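You operate a simulated robot arm through the tools that you are given. There is no shell and no other tool. Be economical: measure what you need, move in short steps, check, and stop when the job is done.

You run a simulated robot arm. Do the job below in one go: nothing can be reset, and whatever is moved stays where it is left.

## Task
Fetch the late sample tube and set it in the slop jug.

The check looks at the end state, three seconds after you hand in, the way a careful person would. Anything else that was tipped, shoved, dropped, spilled or broken makes it a failure.

## Robot
A 7-joint arm with a two-finger parallel gripper, fixed in place. Base frame: the origin is at the foot of the arm, x ahead of it, y to its left, z up; the work surface is at about z = 0. Lengths are in m, angles in rad, forces in N, time in s.
With the tool pointing down near the work surface it reaches from about 0.22 to 0.58 m from the base axis. Its first joint turns from -1.152 to 1.152 rad. Payload 2.5 kg.
The tool frame sits at the grasp point between the pads (the TCP): z along the fingers, y along the line on which they close. The tips reach 0.023 m beyond it. Largest opening 0.094 m; finger width 0.038, thickness 0.01; the body of the gripper, 0.054 by 0.096 m, starts 0.039 m behind the TCP.
Orientation is that of the tool frame in the base frame, as a unit quaternion [x, y, z, w]. With the fingers straight down and closing along the base's y, the tool's x points along the base's -x, its y along +y and its z along -z.

## Interface
- The arm moves only by the tool jog_arm. Its argument "rows" is a list of rows, each a list of 7 numbers: the shift along the base's x, y, z in m, then the turn, a rotation vector about the base's x, y, z in rad, then the closure in counts, from 0 (fully open) to 255 (shut). In form: [[x, y, z, wx, wy, wz, jaw], ...]. A call has 1 to 8 rows; each row shifts and turns the commanded pose from where the row before left it. Each row takes 0.2 s and may step no farther than 0.05 m and 0.15 rad from the row before; otherwise, or with a gripper value out of range, the whole call is refused. A pose out of reach is approached as far as the arm can. The call stops where the force on the tool passes 40 N (or 10 N more than at its start, if that is more) or the arm is blocked; 0.2 s more then pass. Each finger travels about 0.108 m/s and halts on what it meets, pressing with about 36 N; the grip force reading is that of the motor and also rises with nothing between the fingers. The clock runs only during rows and for 0.2 s after the last one: add rows that do not move to give the fingers time. It gives the time, the measured TCP pose, the force on the tool (base axes), the opening and the grip force at its end, in the units of the frame above (readings bear some noise), and new pictures: "views" is both (left out), scene, wrist or none.
- Cameras (640 x 400 px; columns grow to the right, rows downward): "scene" is fixed at [0.107, -0.4134, 0.5626]; the picture's right is [0.82, -0.58, 0.00], its down [-0.31, -0.44, -0.84] and it looks along [0.49, 0.69, -0.54] (base axes); focal length 354 px, centre (320, 200). "wrist" rides on the gripper at [0.086, 0.016, -0.074] in the tool frame; the picture's right is [-0.18, 0.98, 0.00], its down [-0.58, -0.11, -0.81] and it looks along [-0.79, -0.15, 0.59] (tool axes); focal length 243 px, centre (320, 200). There is no depth. A picture from a camera that has moved, and an enlarged one, comes with that camera's place and axes in the base frame and with its lens. The place of the scene camera against the robot may be out by one fixed shift of up to 0.025 m in any direction.
- close_up(camera, box): a new picture of the part [left, top, right, bottom] of that camera's present view, enlarged. The clock stands still meanwhile.
- sign_off(): hands the job in; it is judged then, once.

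Work in short steps. Places have to be worked out from the pictures, the camera data and where the tool is seen: move nearer, look again, correct. Check each grasp and each placing, and mend what went wrong. You have 90 turns and 170 pictures in all, those below and enlarged ones among them. Open the gripper and draw the arm clear of the work before you hand the job in, unless the task says otherwise; then end with one line.

The tools are called as name(argument=value, ...) on one line, values as JSON. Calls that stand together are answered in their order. jog_arm: Moves the arm, as the interface text tells. Its arguments: {"type":"object","properties":{"rows":{"type":"array"},"views":{"type":"string","enum":["both","scene","wrist","none"]}},"required":["rows"]} The other tools are called the same way: close_up (camera, box) takes an enlarged picture of a part of a camera's view; sign_off () hands the job in.

At the start:

```text
time_s: 0.0
tool_pos: [0.3386, 0.1745, 0.3269]
orientation: [0.0, 1.0, 0.0, -0.001]
ft_force: [-0.2, -0.7, -0.3]
width: 0.0939
grasp_force: 0.0
```

scene: 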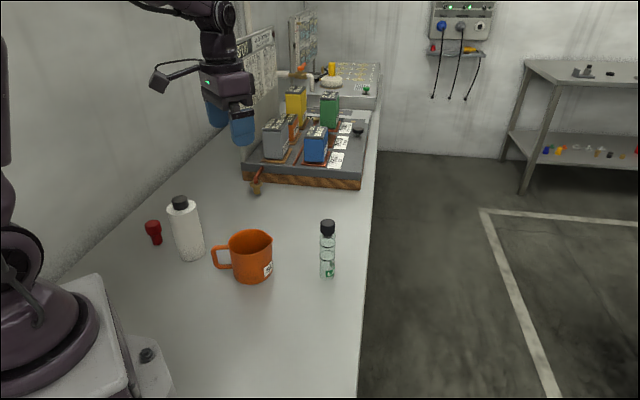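
wrist: 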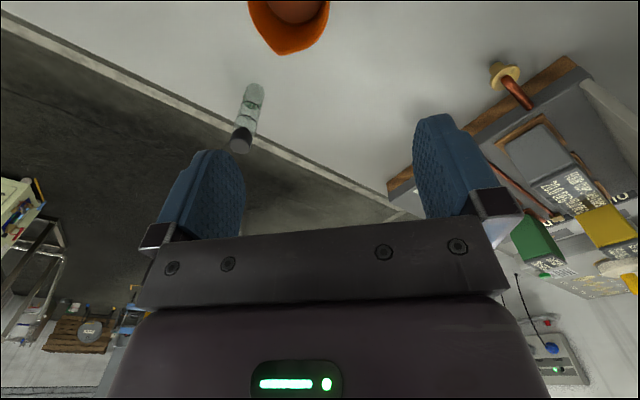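

I see a capped tube, an orange mug, a white bottle, a red object and a tray of labelled items. I'll enlarge these to read the labels.

close_up(camera="scene", box=[200, 200, 360, 300])

close_up(camera="scene", box=[230, 70, 390, 200])

close_up(camera="scene", box=[230, 5, 390, 105])

close_up(camera="scene", box=[130, 180, 230, 270])

```text
4.00 times, centred on (280, 250) of scene
camera zoom: at [0.107, -0.4134, 0.5626], right [0.82, -0.58, 0.0], down [-0.31, -0.44, -0.84], along [0.49, 0.69, -0.54], focal length 1414 px, centre (480, 0)
```

zoom: 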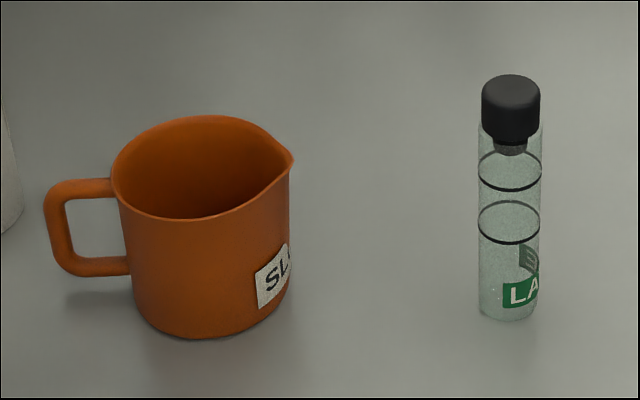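

```text
3.08 times, centred on (310, 135) of scene
camera zoom: at [0.107, -0.4134, 0.5626], right [0.82, -0.58, 0.0], down [-0.31, -0.44, -0.84], along [0.49, 0.69, -0.54], focal length 1088 px, centre (351, 400)
```

zoom: 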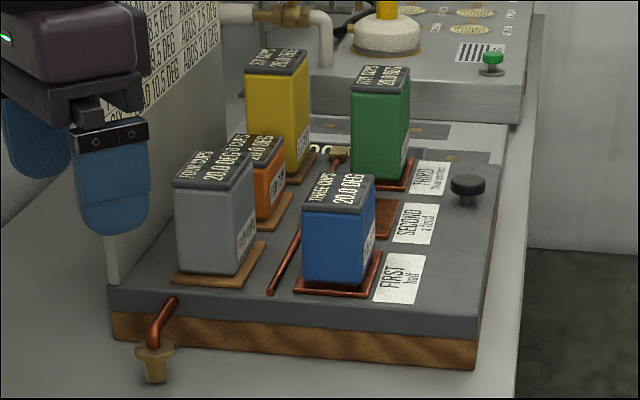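

```text
4.00 times, centred on (310, 55) of scene
camera zoom: at [0.107, -0.4134, 0.5626], right [0.82, -0.58, 0.0], down [-0.31, -0.44, -0.84], along [0.49, 0.69, -0.54], focal length 1414 px, centre (360, 780)
```

zoom: 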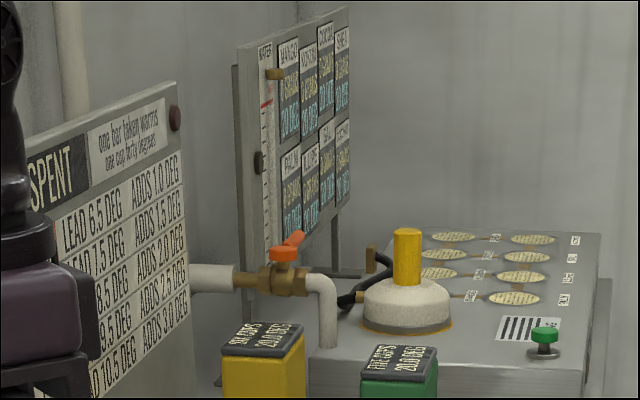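

```text
4.44 times, centred on (180, 225) of scene
camera zoom: at [0.107, -0.4134, 0.5626], right [0.82, -0.58, 0.0], down [-0.31, -0.44, -0.84], along [0.49, 0.69, -0.54], focal length 1571 px, centre (942, 89)
```

zoom: 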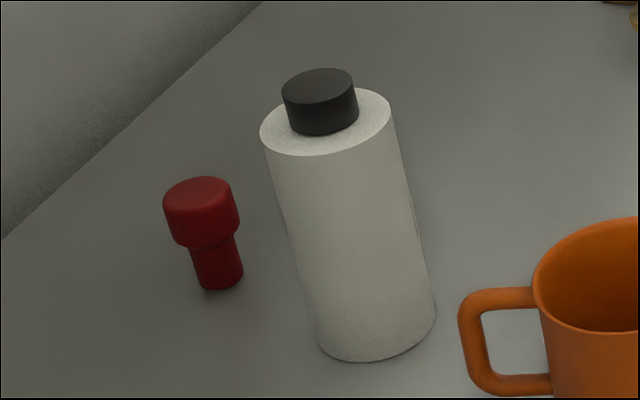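

The only tube carries a green "LA…" label, and the orange mug reads "SL…", so these are the LATE tube and the SLOP jug. The tube is near (0.452, 0.043), about 0.145 tall and 0.033 across. The jug is near (0.315, 0.142), about 0.095 tall. I'll move up behind the tube and look with the wrist camera.

jog_arm(rows=[[0.015, -0.033, -0.012, 0, 0, 0, 0], [0.015, -0.033, -0.012, 0, 0, 0, 0], [0.015, -0.033, -0.012, 0, 0, 0, 0], [0.016, -0.0325, -0.011, 0, 0, 0, 0], [0, 0, 0, 0, 0, 0, 0]])

close_up(camera="wrist", box=[240, 0, 400, 160])

```text
time_s: 1.2
tool_pos: [0.3999, 0.0427, 0.2819]
orientation: [0.001, 1.0, 0.0, 0.001]
ft_force: [0.8, -0.4, 0.2]
width: 0.094
grasp_force: 0.0
camera wrist: at [0.3136, 0.059, 0.3567], right [0.18, 0.98, 0.0], down [0.58, -0.11, 0.81], along [0.79, -0.15, -0.59], focal length 243 px, centre (320, 200)
```

scene: 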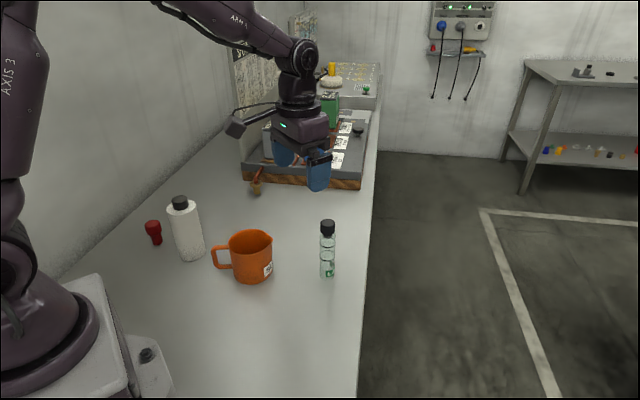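
wrist: 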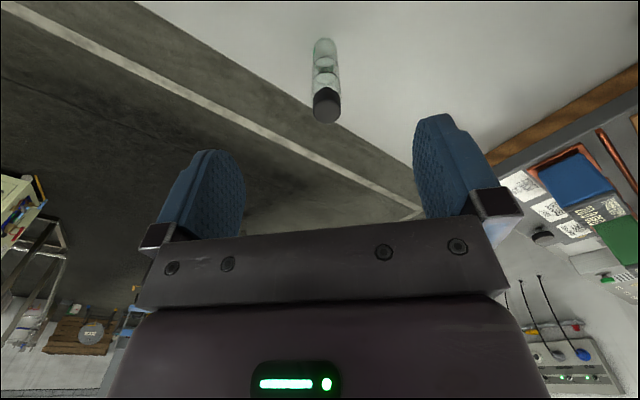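

```text
2.50 times, centred on (320, 80) of wrist
camera zoom: at [0.3136, 0.059, 0.3567], right [0.18, 0.98, 0.0], down [0.58, -0.11, 0.81], along [0.79, -0.15, -0.59], focal length 606 px, centre (320, 500)
```

zoom: 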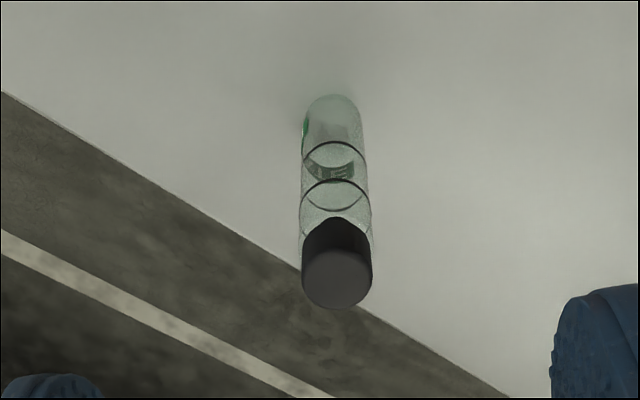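

The wrist view puts the tube axis at about (0.457, 0.040), with its top at z ≈ 0.14–0.149 and the glass body ending near 0.115. I'll move directly above it with the fingers open, then check the alignment.

jog_arm(rows=[[0.028, -0.002, -0.02, 0, 0, 0, 0], [0.029, -0.001, -0.03, 0, 0, 0, 0], [0, 0, -0.04, 0, 0, 0, 0], [0, 0, -0.022, 0, 0, 0, 0], [0, 0, 0, 0, 0, 0, 0]])

close_up(camera="scene", box=[260, 140, 400, 300])

```text
time_s: 2.4
tool_pos: [0.4593, 0.0406, 0.1676]
orientation: [0.0, 1.0, -0.001, 0.001]
ft_force: [-0.2, -0.1, 1.0]
width: 0.0941
grasp_force: 0.0
camera wrist: at [0.3726, 0.0573, 0.2436], right [0.18, 0.98, 0.0], down [0.58, -0.11, 0.81], along [0.79, -0.15, -0.59], focal length 243 px, centre (320, 200)
```

scene: 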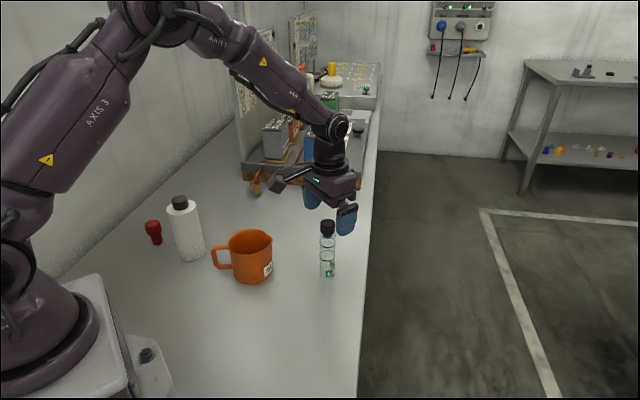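
wrist: 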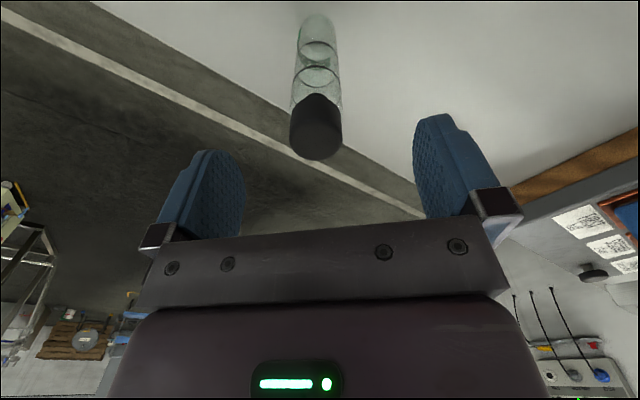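

```text
2.50 times, centred on (330, 220) of scene
camera zoom: at [0.107, -0.4134, 0.5626], right [0.82, -0.58, 0.0], down [-0.31, -0.44, -0.84], along [0.49, 0.69, -0.54], focal length 884 px, centre (295, 150)
```

zoom: 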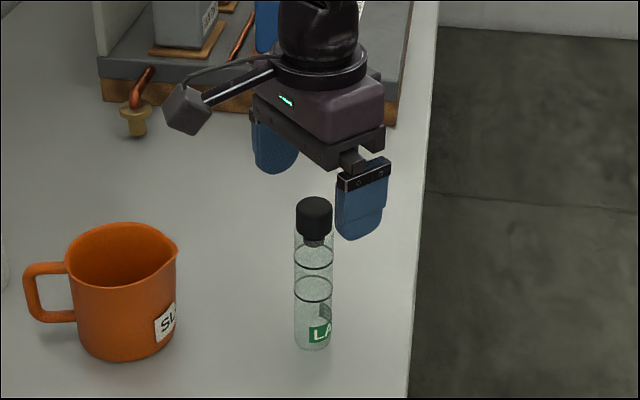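

The tube's base comes out at (0.458, 0.040) and its top at z ≈ 0.14, so it is centred between the fingers. I'll go down to TCP z ≈ 0.108, which keeps the palm clear of the cap and lets the pads reach the glass.

jog_arm(rows=[[0, 0, -0.022, 0, 0, 0, 0], [0, 0, -0.022, 0, 0, 0, 0], [0, 0, -0.015, 0, 0, 0, 0], [0, 0, 0, 0, 0, 0, 0]])

close_up(camera="scene", box=[250, 150, 410, 300])

```text
time_s: 3.4
tool_pos: [0.4578, 0.0422, 0.1077]
orientation: [0.0, 1.0, 0.0, 0.001]
ft_force: [0.4, 0.6, 0.2]
width: 0.0942
grasp_force: 0.1
camera wrist: at [0.3715, 0.0589, 0.184], right [0.18, 0.98, 0.0], down [0.58, -0.11, 0.81], along [0.79, -0.15, -0.59], focal length 243 px, centre (320, 200)
```

scene: 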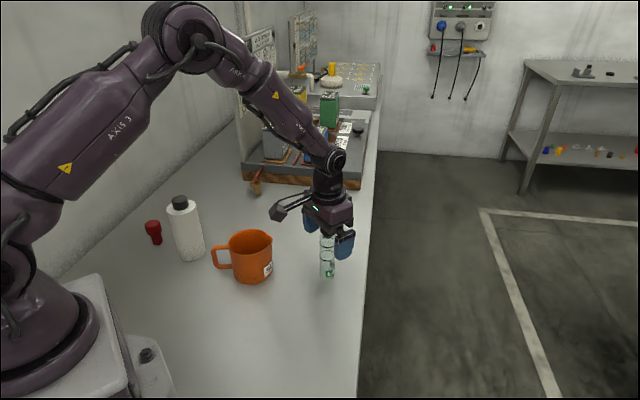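
wrist: 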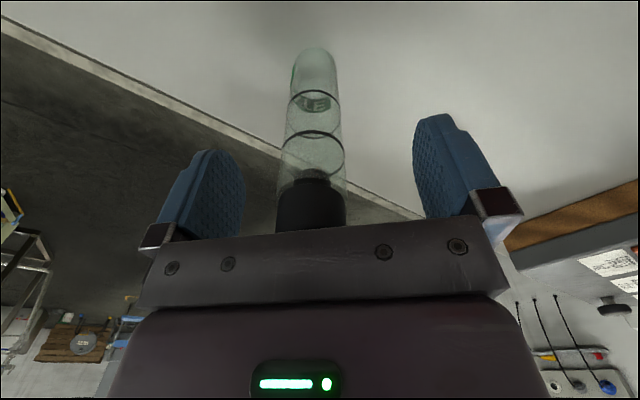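

```text
2.67 times, centred on (330, 225) of scene
camera zoom: at [0.107, -0.4134, 0.5626], right [0.82, -0.58, 0.0], down [-0.31, -0.44, -0.84], along [0.49, 0.69, -0.54], focal length 943 px, centre (293, 133)
```

zoom: 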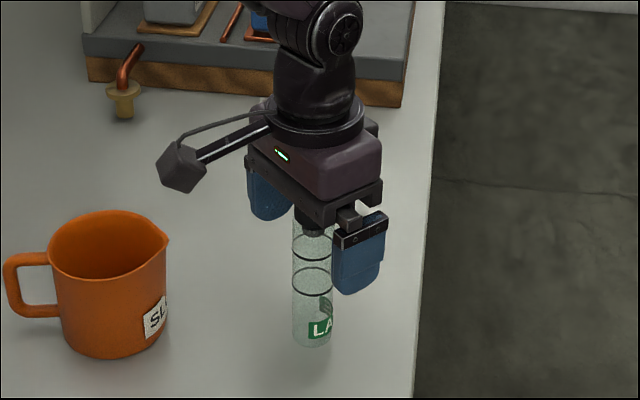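

The pads are on either side of the upper glass body and the palm is clear of the cap. I'll close the gripper.

jog_arm(rows=[[0, 0, 0, 0, 0, 0, 120], [0, 0, 0, 0, 0, 0, 255], [0, 0, 0, 0, 0, 0, 255], [0, 0, 0, 0, 0, 0, 255]])

close_up(camera="wrist", box=[220, 20, 420, 250])

```text
time_s: 4.4
tool_pos: [0.4571, 0.042, 0.1092]
orientation: [0.0, 1.0, -0.001, 0.0]
ft_force: [0.1, 0.6, -0.1]
width: 0.0308
grasp_force: 35.8
camera wrist: at [0.3715, 0.0588, 0.1842], right [0.18, 0.98, 0.0], down [0.58, -0.11, 0.81], along [0.79, -0.15, -0.59], focal length 243 px, centre (320, 200)
```

scene: 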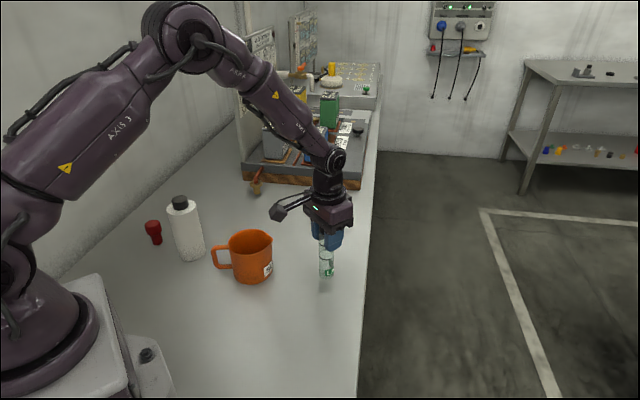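
wrist: 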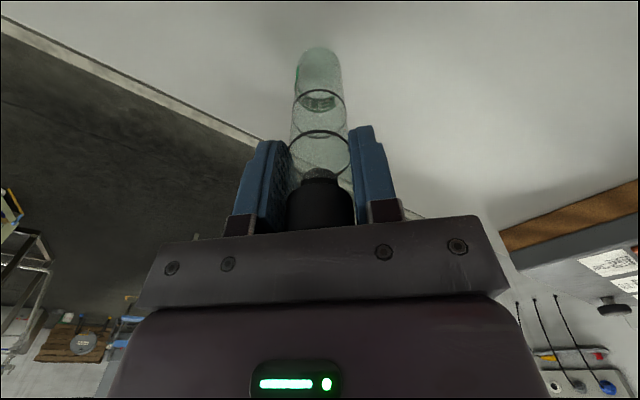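

```text
1.74 times, centred on (320, 135) of wrist
camera zoom: at [0.3715, 0.0588, 0.1842], right [0.18, 0.98, 0.0], down [0.58, -0.11, 0.81], along [0.79, -0.15, -0.59], focal length 422 px, centre (320, 313)
```

zoom: 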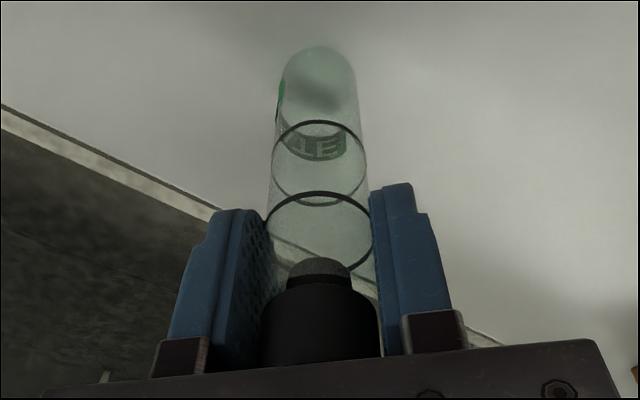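

The grip reads a width of 0.031 at 36 N, and the pads are on the glass. I'll lift straight up to z ≈ 0.25 and check that it holds.

jog_arm(rows=[[0, 0, 0.02, 0, 0, 0, 255], [0, 0, 0.03, 0, 0, 0, 255], [0, 0, 0.03, 0, 0, 0, 255], [0, 0, 0.03, 0, 0, 0, 255], [0, 0, 0.03, 0, 0, 0, 255], [0, 0, 0, 0, 0, 0, 255]])

close_up(camera="scene", box=[210, 140, 370, 300])

```text
time_s: 5.8
tool_pos: [0.4576, 0.0414, 0.2499]
orientation: [0.0, 1.0, 0.0, 0.0]
ft_force: [0.1, -0.1, -1.2]
width: 0.0306
grasp_force: 36.3
camera wrist: at [0.3714, 0.0574, 0.3254], right [0.18, 0.98, 0.0], down [0.58, -0.11, 0.81], along [0.79, -0.15, -0.59], focal length 243 px, centre (320, 200)
```

scene: 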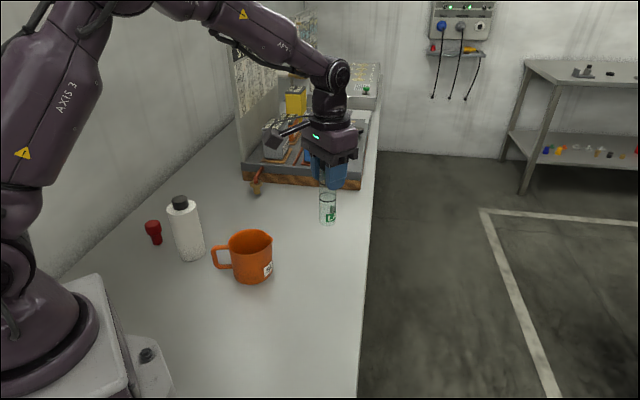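
wrist: 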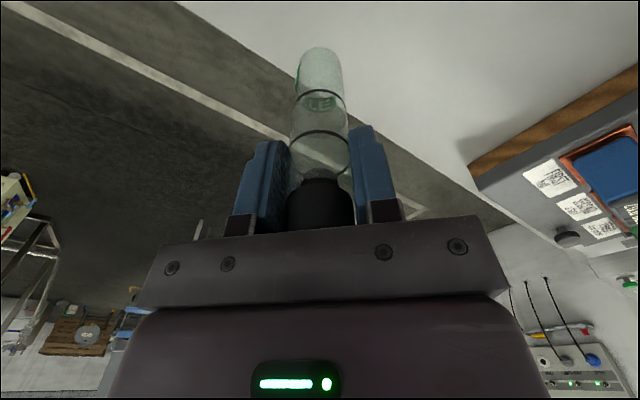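

```text
2.50 times, centred on (290, 220) of scene
camera zoom: at [0.107, -0.4134, 0.5626], right [0.82, -0.58, 0.0], down [-0.31, -0.44, -0.84], along [0.49, 0.69, -0.54], focal length 884 px, centre (395, 150)
```

zoom: 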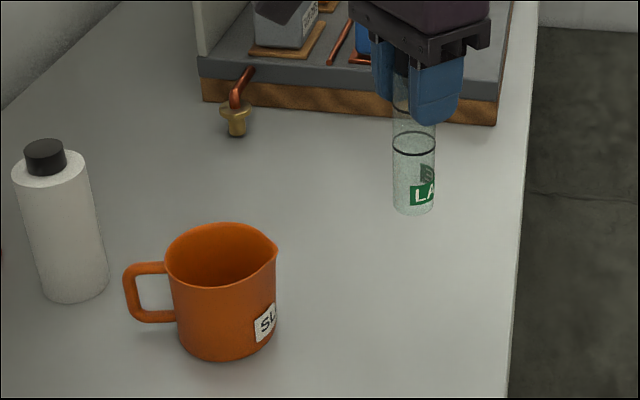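

The tube is held upright with its bottom at z ≈ 0.14. The scene camera reads the tube about (−0.006, +0.004) off, so the jug should be near (0.322, 0.138). I'll go to a point short of the jug, staying high, to see it with the wrist camera.

jog_arm(rows=[[-0.03, 0.01, 0.01, 0, 0, 0, 255], [-0.04, 0.014, 0, 0, 0, 0, 255], [-0.04, 0.014, 0, 0, 0, 0, 255], [-0.04, 0.014, 0, 0, 0, 0, 255], [-0.04, 0.014, 0, 0, 0, 0, 255], [-0.01, 0.002, 0, 0, 0, 0, 255], [0, 0, 0, 0, 0, 0, 255]])

close_up(camera="wrist", box=[220, 20, 500, 195])

```text
time_s: 7.4
tool_pos: [0.2557, 0.1097, 0.2588]
orientation: [-0.001, 1.0, 0.001, 0.0]
ft_force: [-0.2, -0.7, -0.2]
width: 0.0305
grasp_force: 36.3
camera wrist: at [0.17, 0.1263, 0.3348], right [0.18, 0.98, 0.0], down [0.58, -0.11, 0.81], along [0.79, -0.15, -0.59], focal length 243 px, centre (320, 200)
```

scene: 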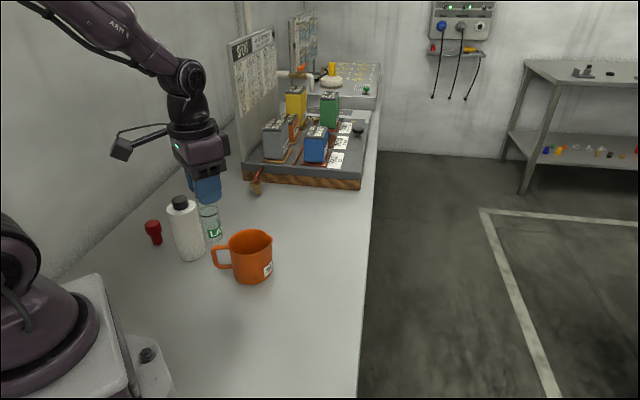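
wrist: 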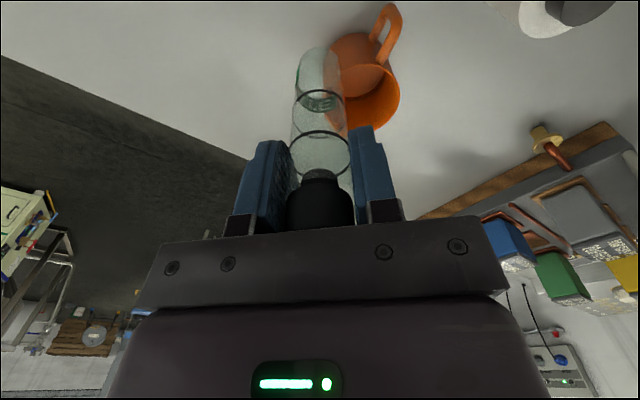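

```text
2.29 times, centred on (360, 108) of wrist
camera zoom: at [0.17, 0.1263, 0.3348], right [0.18, 0.98, 0.0], down [0.58, -0.11, 0.81], along [0.79, -0.15, -0.59], focal length 555 px, centre (229, 411)
```

zoom: 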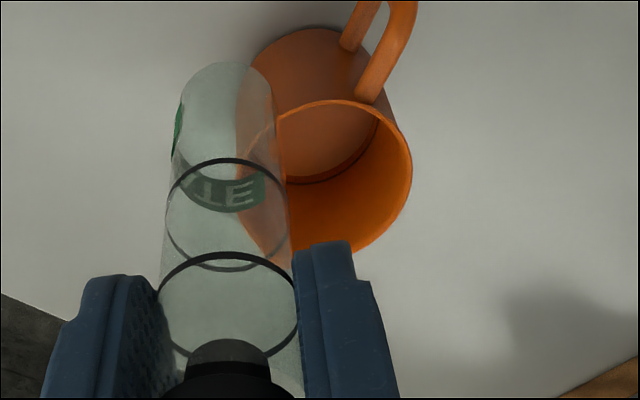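

The wrist view gives a jug rim centre of (0.320, 0.143) with radius about 0.04, and the scene view gives about (0.325, 0.137). I'll aim for (0.322, 0.141), which leaves about 2 cm of margin, and lower to just above the rim to check.

jog_arm(rows=[[0.033, 0.016, 0, 0, 0, 0, 255], [0.033, 0.0155, 0, 0, 0, 0, 255], [0, 0, -0.03, 0, 0, 0, 255], [0, 0, 0, 0, 0, 0, 255]])

close_up(camera="scene", box=[190, 160, 310, 300])

close_up(camera="wrist", box=[220, 0, 440, 190])

```text
time_s: 8.4
tool_pos: [0.3238, 0.1418, 0.2301]
orientation: [0.0, 1.0, 0.0, 0.0]
ft_force: [0.4, 0.0, -1.2]
width: 0.0304
grasp_force: 36.3
camera wrist: at [0.2365, 0.1573, 0.3059], right [0.18, 0.98, 0.0], down [0.58, -0.11, 0.81], along [0.79, -0.15, -0.59], focal length 243 px, centre (320, 200)
```

scene: 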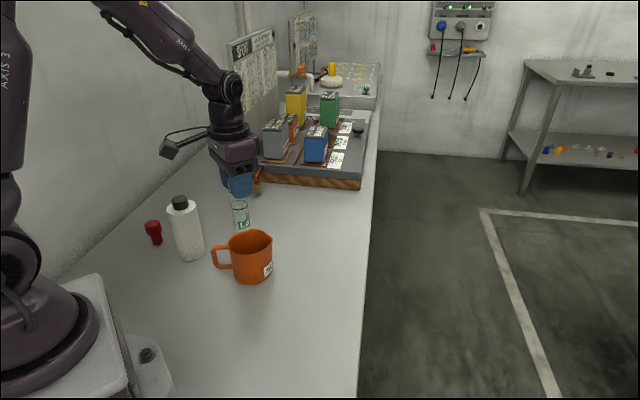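
wrist: 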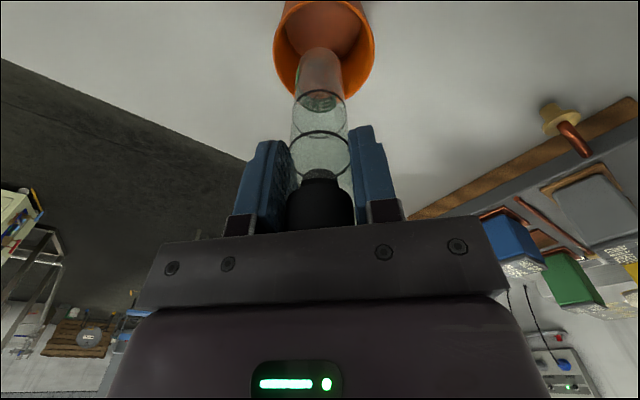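

```text
2.86 times, centred on (250, 230) of scene
camera zoom: at [0.107, -0.4134, 0.5626], right [0.82, -0.58, 0.0], down [-0.31, -0.44, -0.84], along [0.49, 0.69, -0.54], focal length 1010 px, centre (520, 114)
```

zoom: 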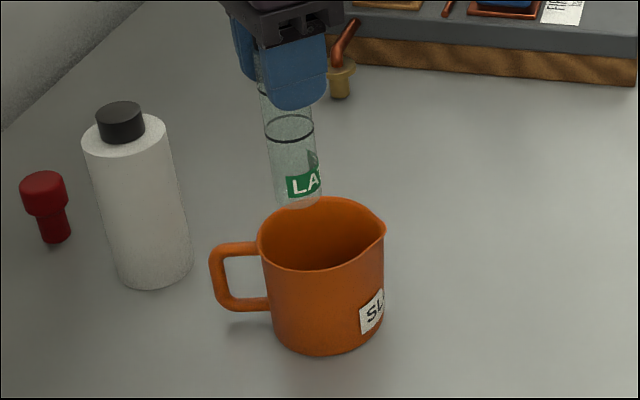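

```text
2.11 times, centred on (330, 95) of wrist
camera zoom: at [0.2365, 0.1573, 0.3059], right [0.18, 0.98, 0.0], down [0.58, -0.11, 0.81], along [0.79, -0.15, -0.59], focal length 511 px, centre (299, 421)
```

zoom: 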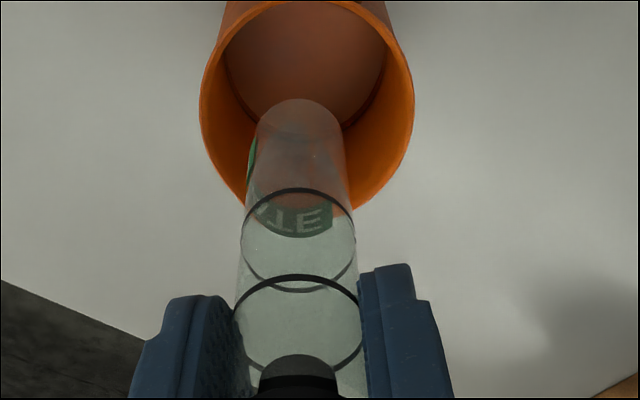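

From the wrist view the jug centre is about 2–3 mm in +y of the tube. The scene view suggests it is several millimetres in +x. I'll shift (+0.005, +0.001), lower partway in and look.

jog_arm(rows=[[0.005, 0.001, 0, 0, 0, 0, 255], [0, 0, -0.02, 0, 0, 0, 255], [0, 0, -0.02, 0, 0, 0, 255], [0, 0, 0, 0, 0, 0, 255]])

close_up(camera="scene", box=[190, 160, 310, 300])

close_up(camera="wrist", box=[220, 0, 440, 190])

```text
time_s: 9.4
tool_pos: [0.3293, 0.1396, 0.1892]
orientation: [0.0, 1.0, -0.001, 0.0]
ft_force: [-0.2, 0.6, -0.2]
width: 0.0307
grasp_force: 36.6
camera wrist: at [0.2414, 0.1561, 0.2645], right [0.18, 0.98, 0.0], down [0.58, -0.11, 0.81], along [0.79, -0.15, -0.59], focal length 243 px, centre (320, 200)
```

scene: 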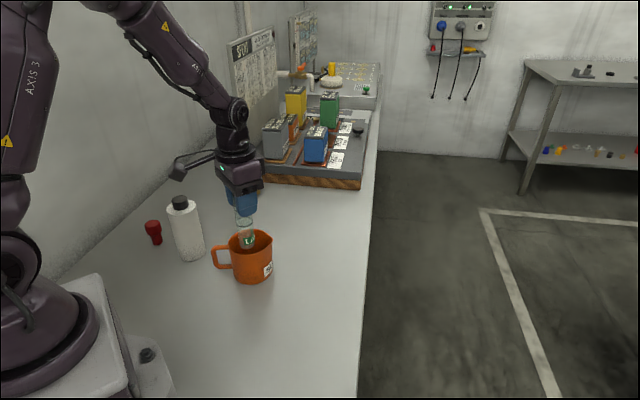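
wrist: 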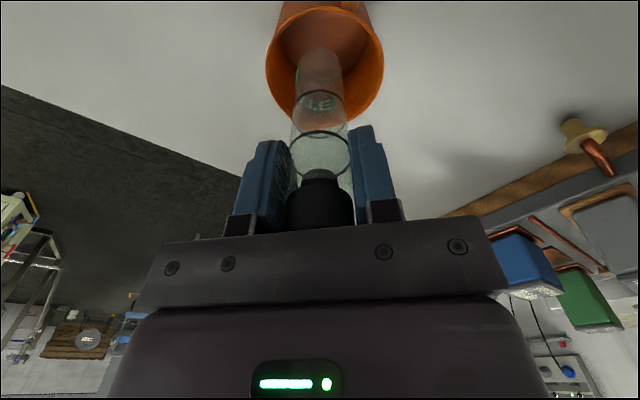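

```text
2.86 times, centred on (250, 230) of scene
camera zoom: at [0.107, -0.4134, 0.5626], right [0.82, -0.58, 0.0], down [-0.31, -0.44, -0.84], along [0.49, 0.69, -0.54], focal length 1010 px, centre (520, 114)
```

zoom: 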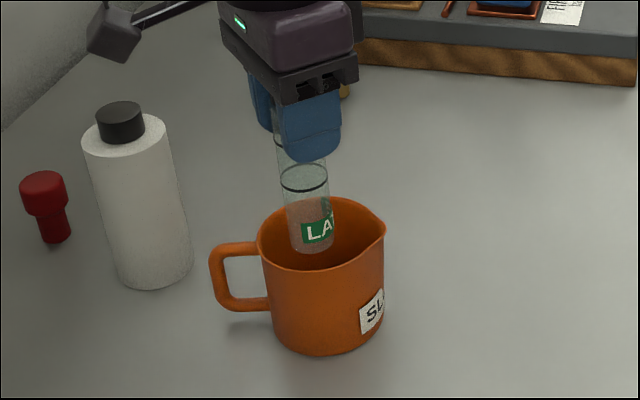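

```text
2.11 times, centred on (330, 95) of wrist
camera zoom: at [0.2414, 0.1561, 0.2645], right [0.18, 0.98, 0.0], down [0.58, -0.11, 0.81], along [0.79, -0.15, -0.59], focal length 511 px, centre (299, 421)
```

zoom: 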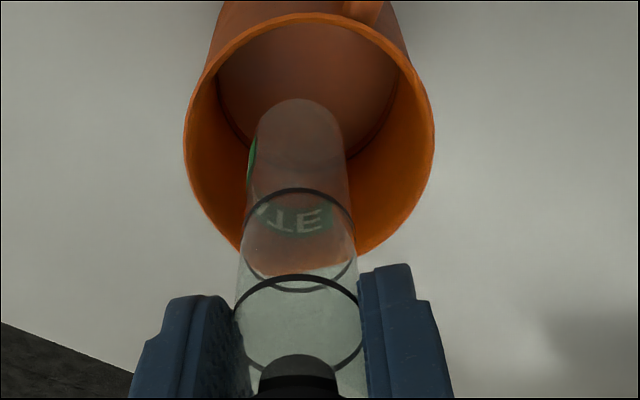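

The tube bottom is now inside the jug and nearly centred. I'll shift by 3 mm and lower to about 1 cm above the floor.

jog_arm(rows=[[-0.002, 0.003, -0.01, 0, 0, 0, 255], [0, 0, -0.02, 0, 0, 0, 255], [0, 0, -0.018, 0, 0, 0, 255], [0, 0, -0.01, 0, 0, 0, 255], [0, 0, -0.006, 0, 0, 0, 255], [0, 0, 0, 0, 0, 0, 255]])

close_up(camera="scene", box=[190, 160, 310, 300])

close_up(camera="wrist", box=[200, 20, 460, 220])

```text
time_s: 10.8
tool_pos: [0.326, 0.1443, 0.1251]
orientation: [0.0, 1.0, 0.0, 0.0]
ft_force: [-0.2, 0.6, -0.2]
width: 0.03
grasp_force: 35.9
camera wrist: at [0.2394, 0.1606, 0.2007], right [0.18, 0.98, 0.0], down [0.58, -0.11, 0.81], along [0.79, -0.15, -0.59], focal length 243 px, centre (320, 200)
```

scene: 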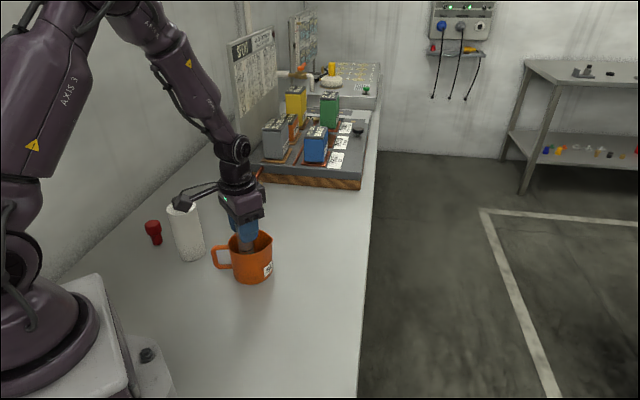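
wrist: 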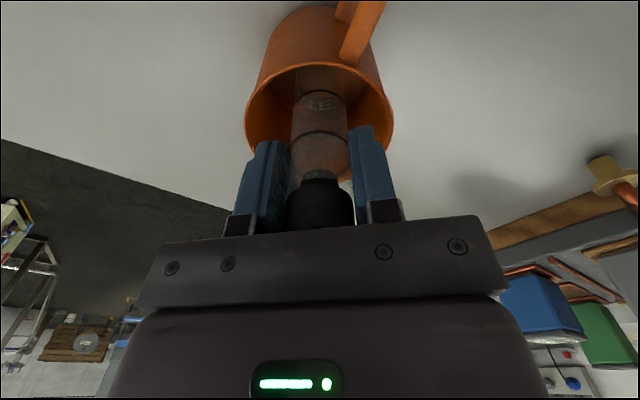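

```text
2.86 times, centred on (250, 230) of scene
camera zoom: at [0.107, -0.4134, 0.5626], right [0.82, -0.58, 0.0], down [-0.31, -0.44, -0.84], along [0.49, 0.69, -0.54], focal length 1010 px, centre (520, 114)
```

zoom: 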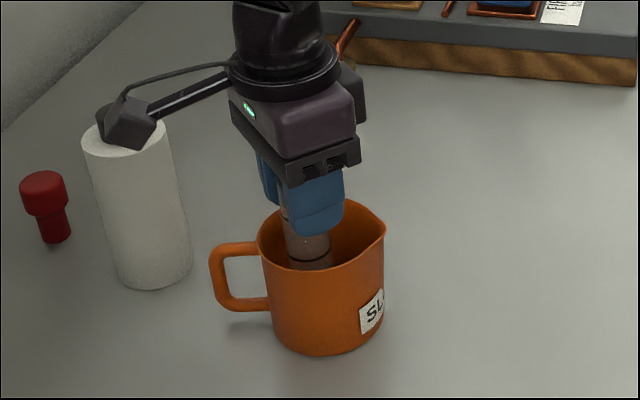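

```text
2.00 times, centred on (330, 120) of wrist
camera zoom: at [0.2394, 0.1606, 0.2007], right [0.18, 0.98, 0.0], down [0.58, -0.11, 0.81], along [0.79, -0.15, -0.59], focal length 485 px, centre (300, 360)
```

zoom: 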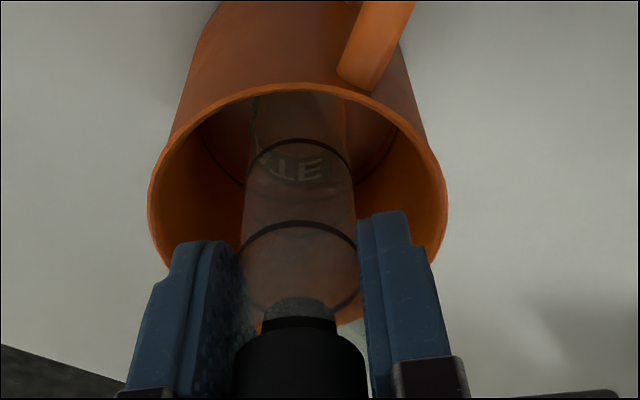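

The tube bottom is at z ≈ 0.016 with no contact and the fingertips are about at rim height. I'll go down another 7 mm, then open only slightly, to about 0.040, so the fingers stay inside the rim.

jog_arm(rows=[[0, 0, -0.004, 0, 0, 0, 255], [0, 0, -0.003, 0, 0, 0, 255], [0, 0, 0, 0, 0, 0, 255], [0, 0, 0, 0, 0, 0, 148], [0, 0, 0, 0, 0, 0, 148], [0, 0, 0, 0, 0, 0, 148]])

close_up(camera="wrist", box=[200, 20, 460, 220])

```text
time_s: 12.2
tool_pos: [0.3257, 0.1434, 0.1169]
orientation: [-0.001, 1.0, -0.001, 0.0]
ft_force: [-1.0, 0.3, 0.0]
width: 0.0394
grasp_force: 0.0
camera wrist: at [0.2394, 0.1602, 0.1938], right [0.18, 0.98, 0.0], down [0.58, -0.11, 0.81], along [0.79, -0.15, -0.59], focal length 243 px, centre (320, 200)
```

scene: 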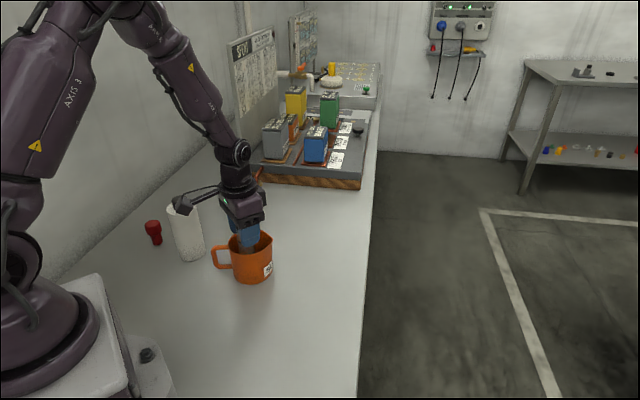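
wrist: 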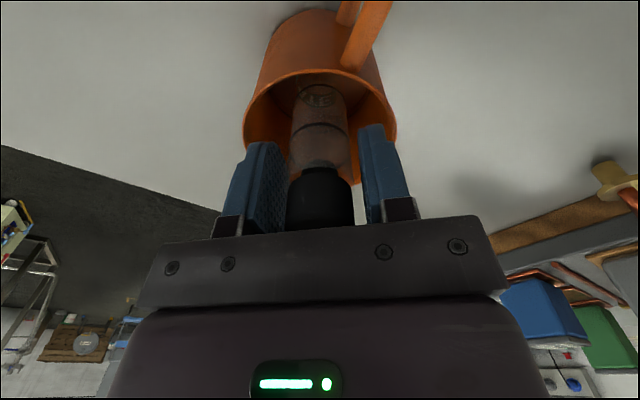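

```text
2.00 times, centred on (330, 120) of wrist
camera zoom: at [0.2394, 0.1602, 0.1938], right [0.18, 0.98, 0.0], down [0.58, -0.11, 0.81], along [0.79, -0.15, -0.59], focal length 485 px, centre (300, 360)
```

zoom: 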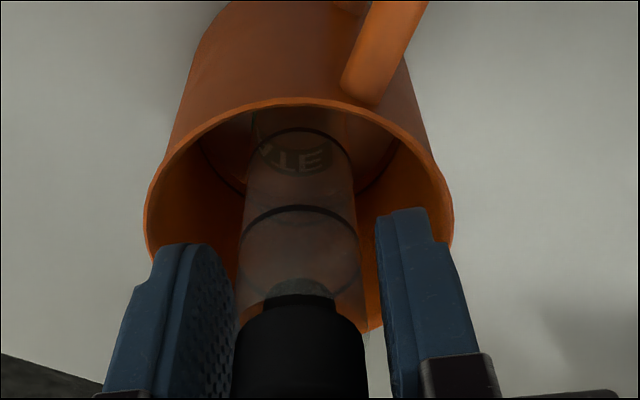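

The tube has been released and is standing in the jug with the fingers clear. I'll rise straight up slowly and check.

jog_arm(rows=[[0, 0, 0.01, 0, 0, 0, 148], [0, 0, 0.015, 0, 0, 0, 140], [0, 0, 0.025, 0, 0, 0, 120], [0, 0, 0.04, 0, 0, 0, 100], [0, 0, 0.04, 0, 0, 0, 0], [0, 0, 0.04, 0, 0, 0, 0], [0, 0, 0, 0, 0, 0, 0]])

close_up(camera="scene", box=[190, 160, 310, 300])

```text
time_s: 13.8
tool_pos: [0.3257, 0.1438, 0.2871]
orientation: [0.001, 1.0, -0.001, 0.0]
ft_force: [0.3, 0.0, -0.1]
width: 0.094
grasp_force: 0.0
camera wrist: at [0.2403, 0.1606, 0.3635], right [0.18, 0.98, 0.0], down [0.58, -0.11, 0.81], along [0.79, -0.15, -0.59], focal length 243 px, centre (320, 200)
```

scene: 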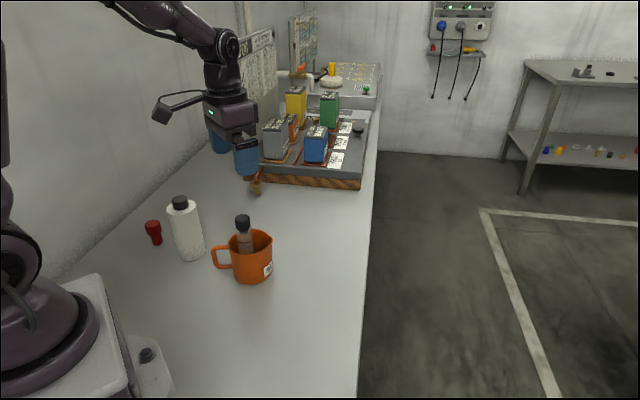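
wrist: 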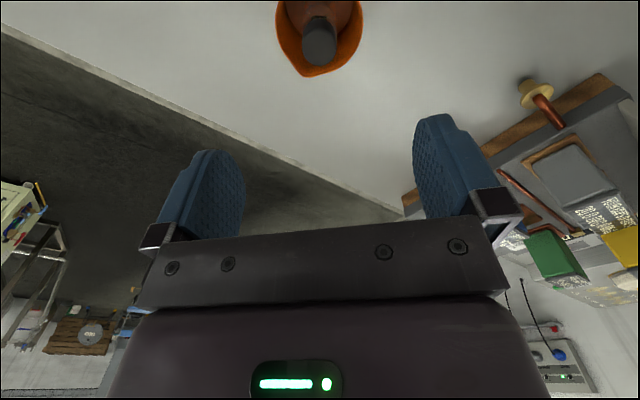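

```text
2.86 times, centred on (250, 230) of scene
camera zoom: at [0.107, -0.4134, 0.5626], right [0.82, -0.58, 0.0], down [-0.31, -0.44, -0.84], along [0.49, 0.69, -0.54], focal length 1010 px, centre (520, 114)
```

zoom: 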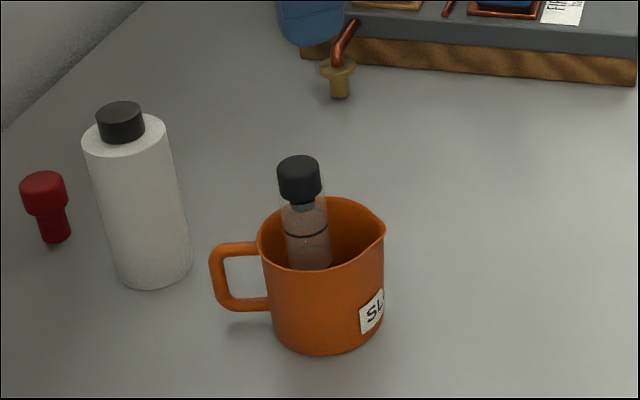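

The tube stands in the slop jug with its cap on, nothing else has moved, and the open gripper is well above it, so I'm handing in.

sign_off()

```text
The job is handed in.
```

The LATE sample tube is standing in the SLOP jug with its cap on; nothing else was moved, and the gripper is open and clear of the work.
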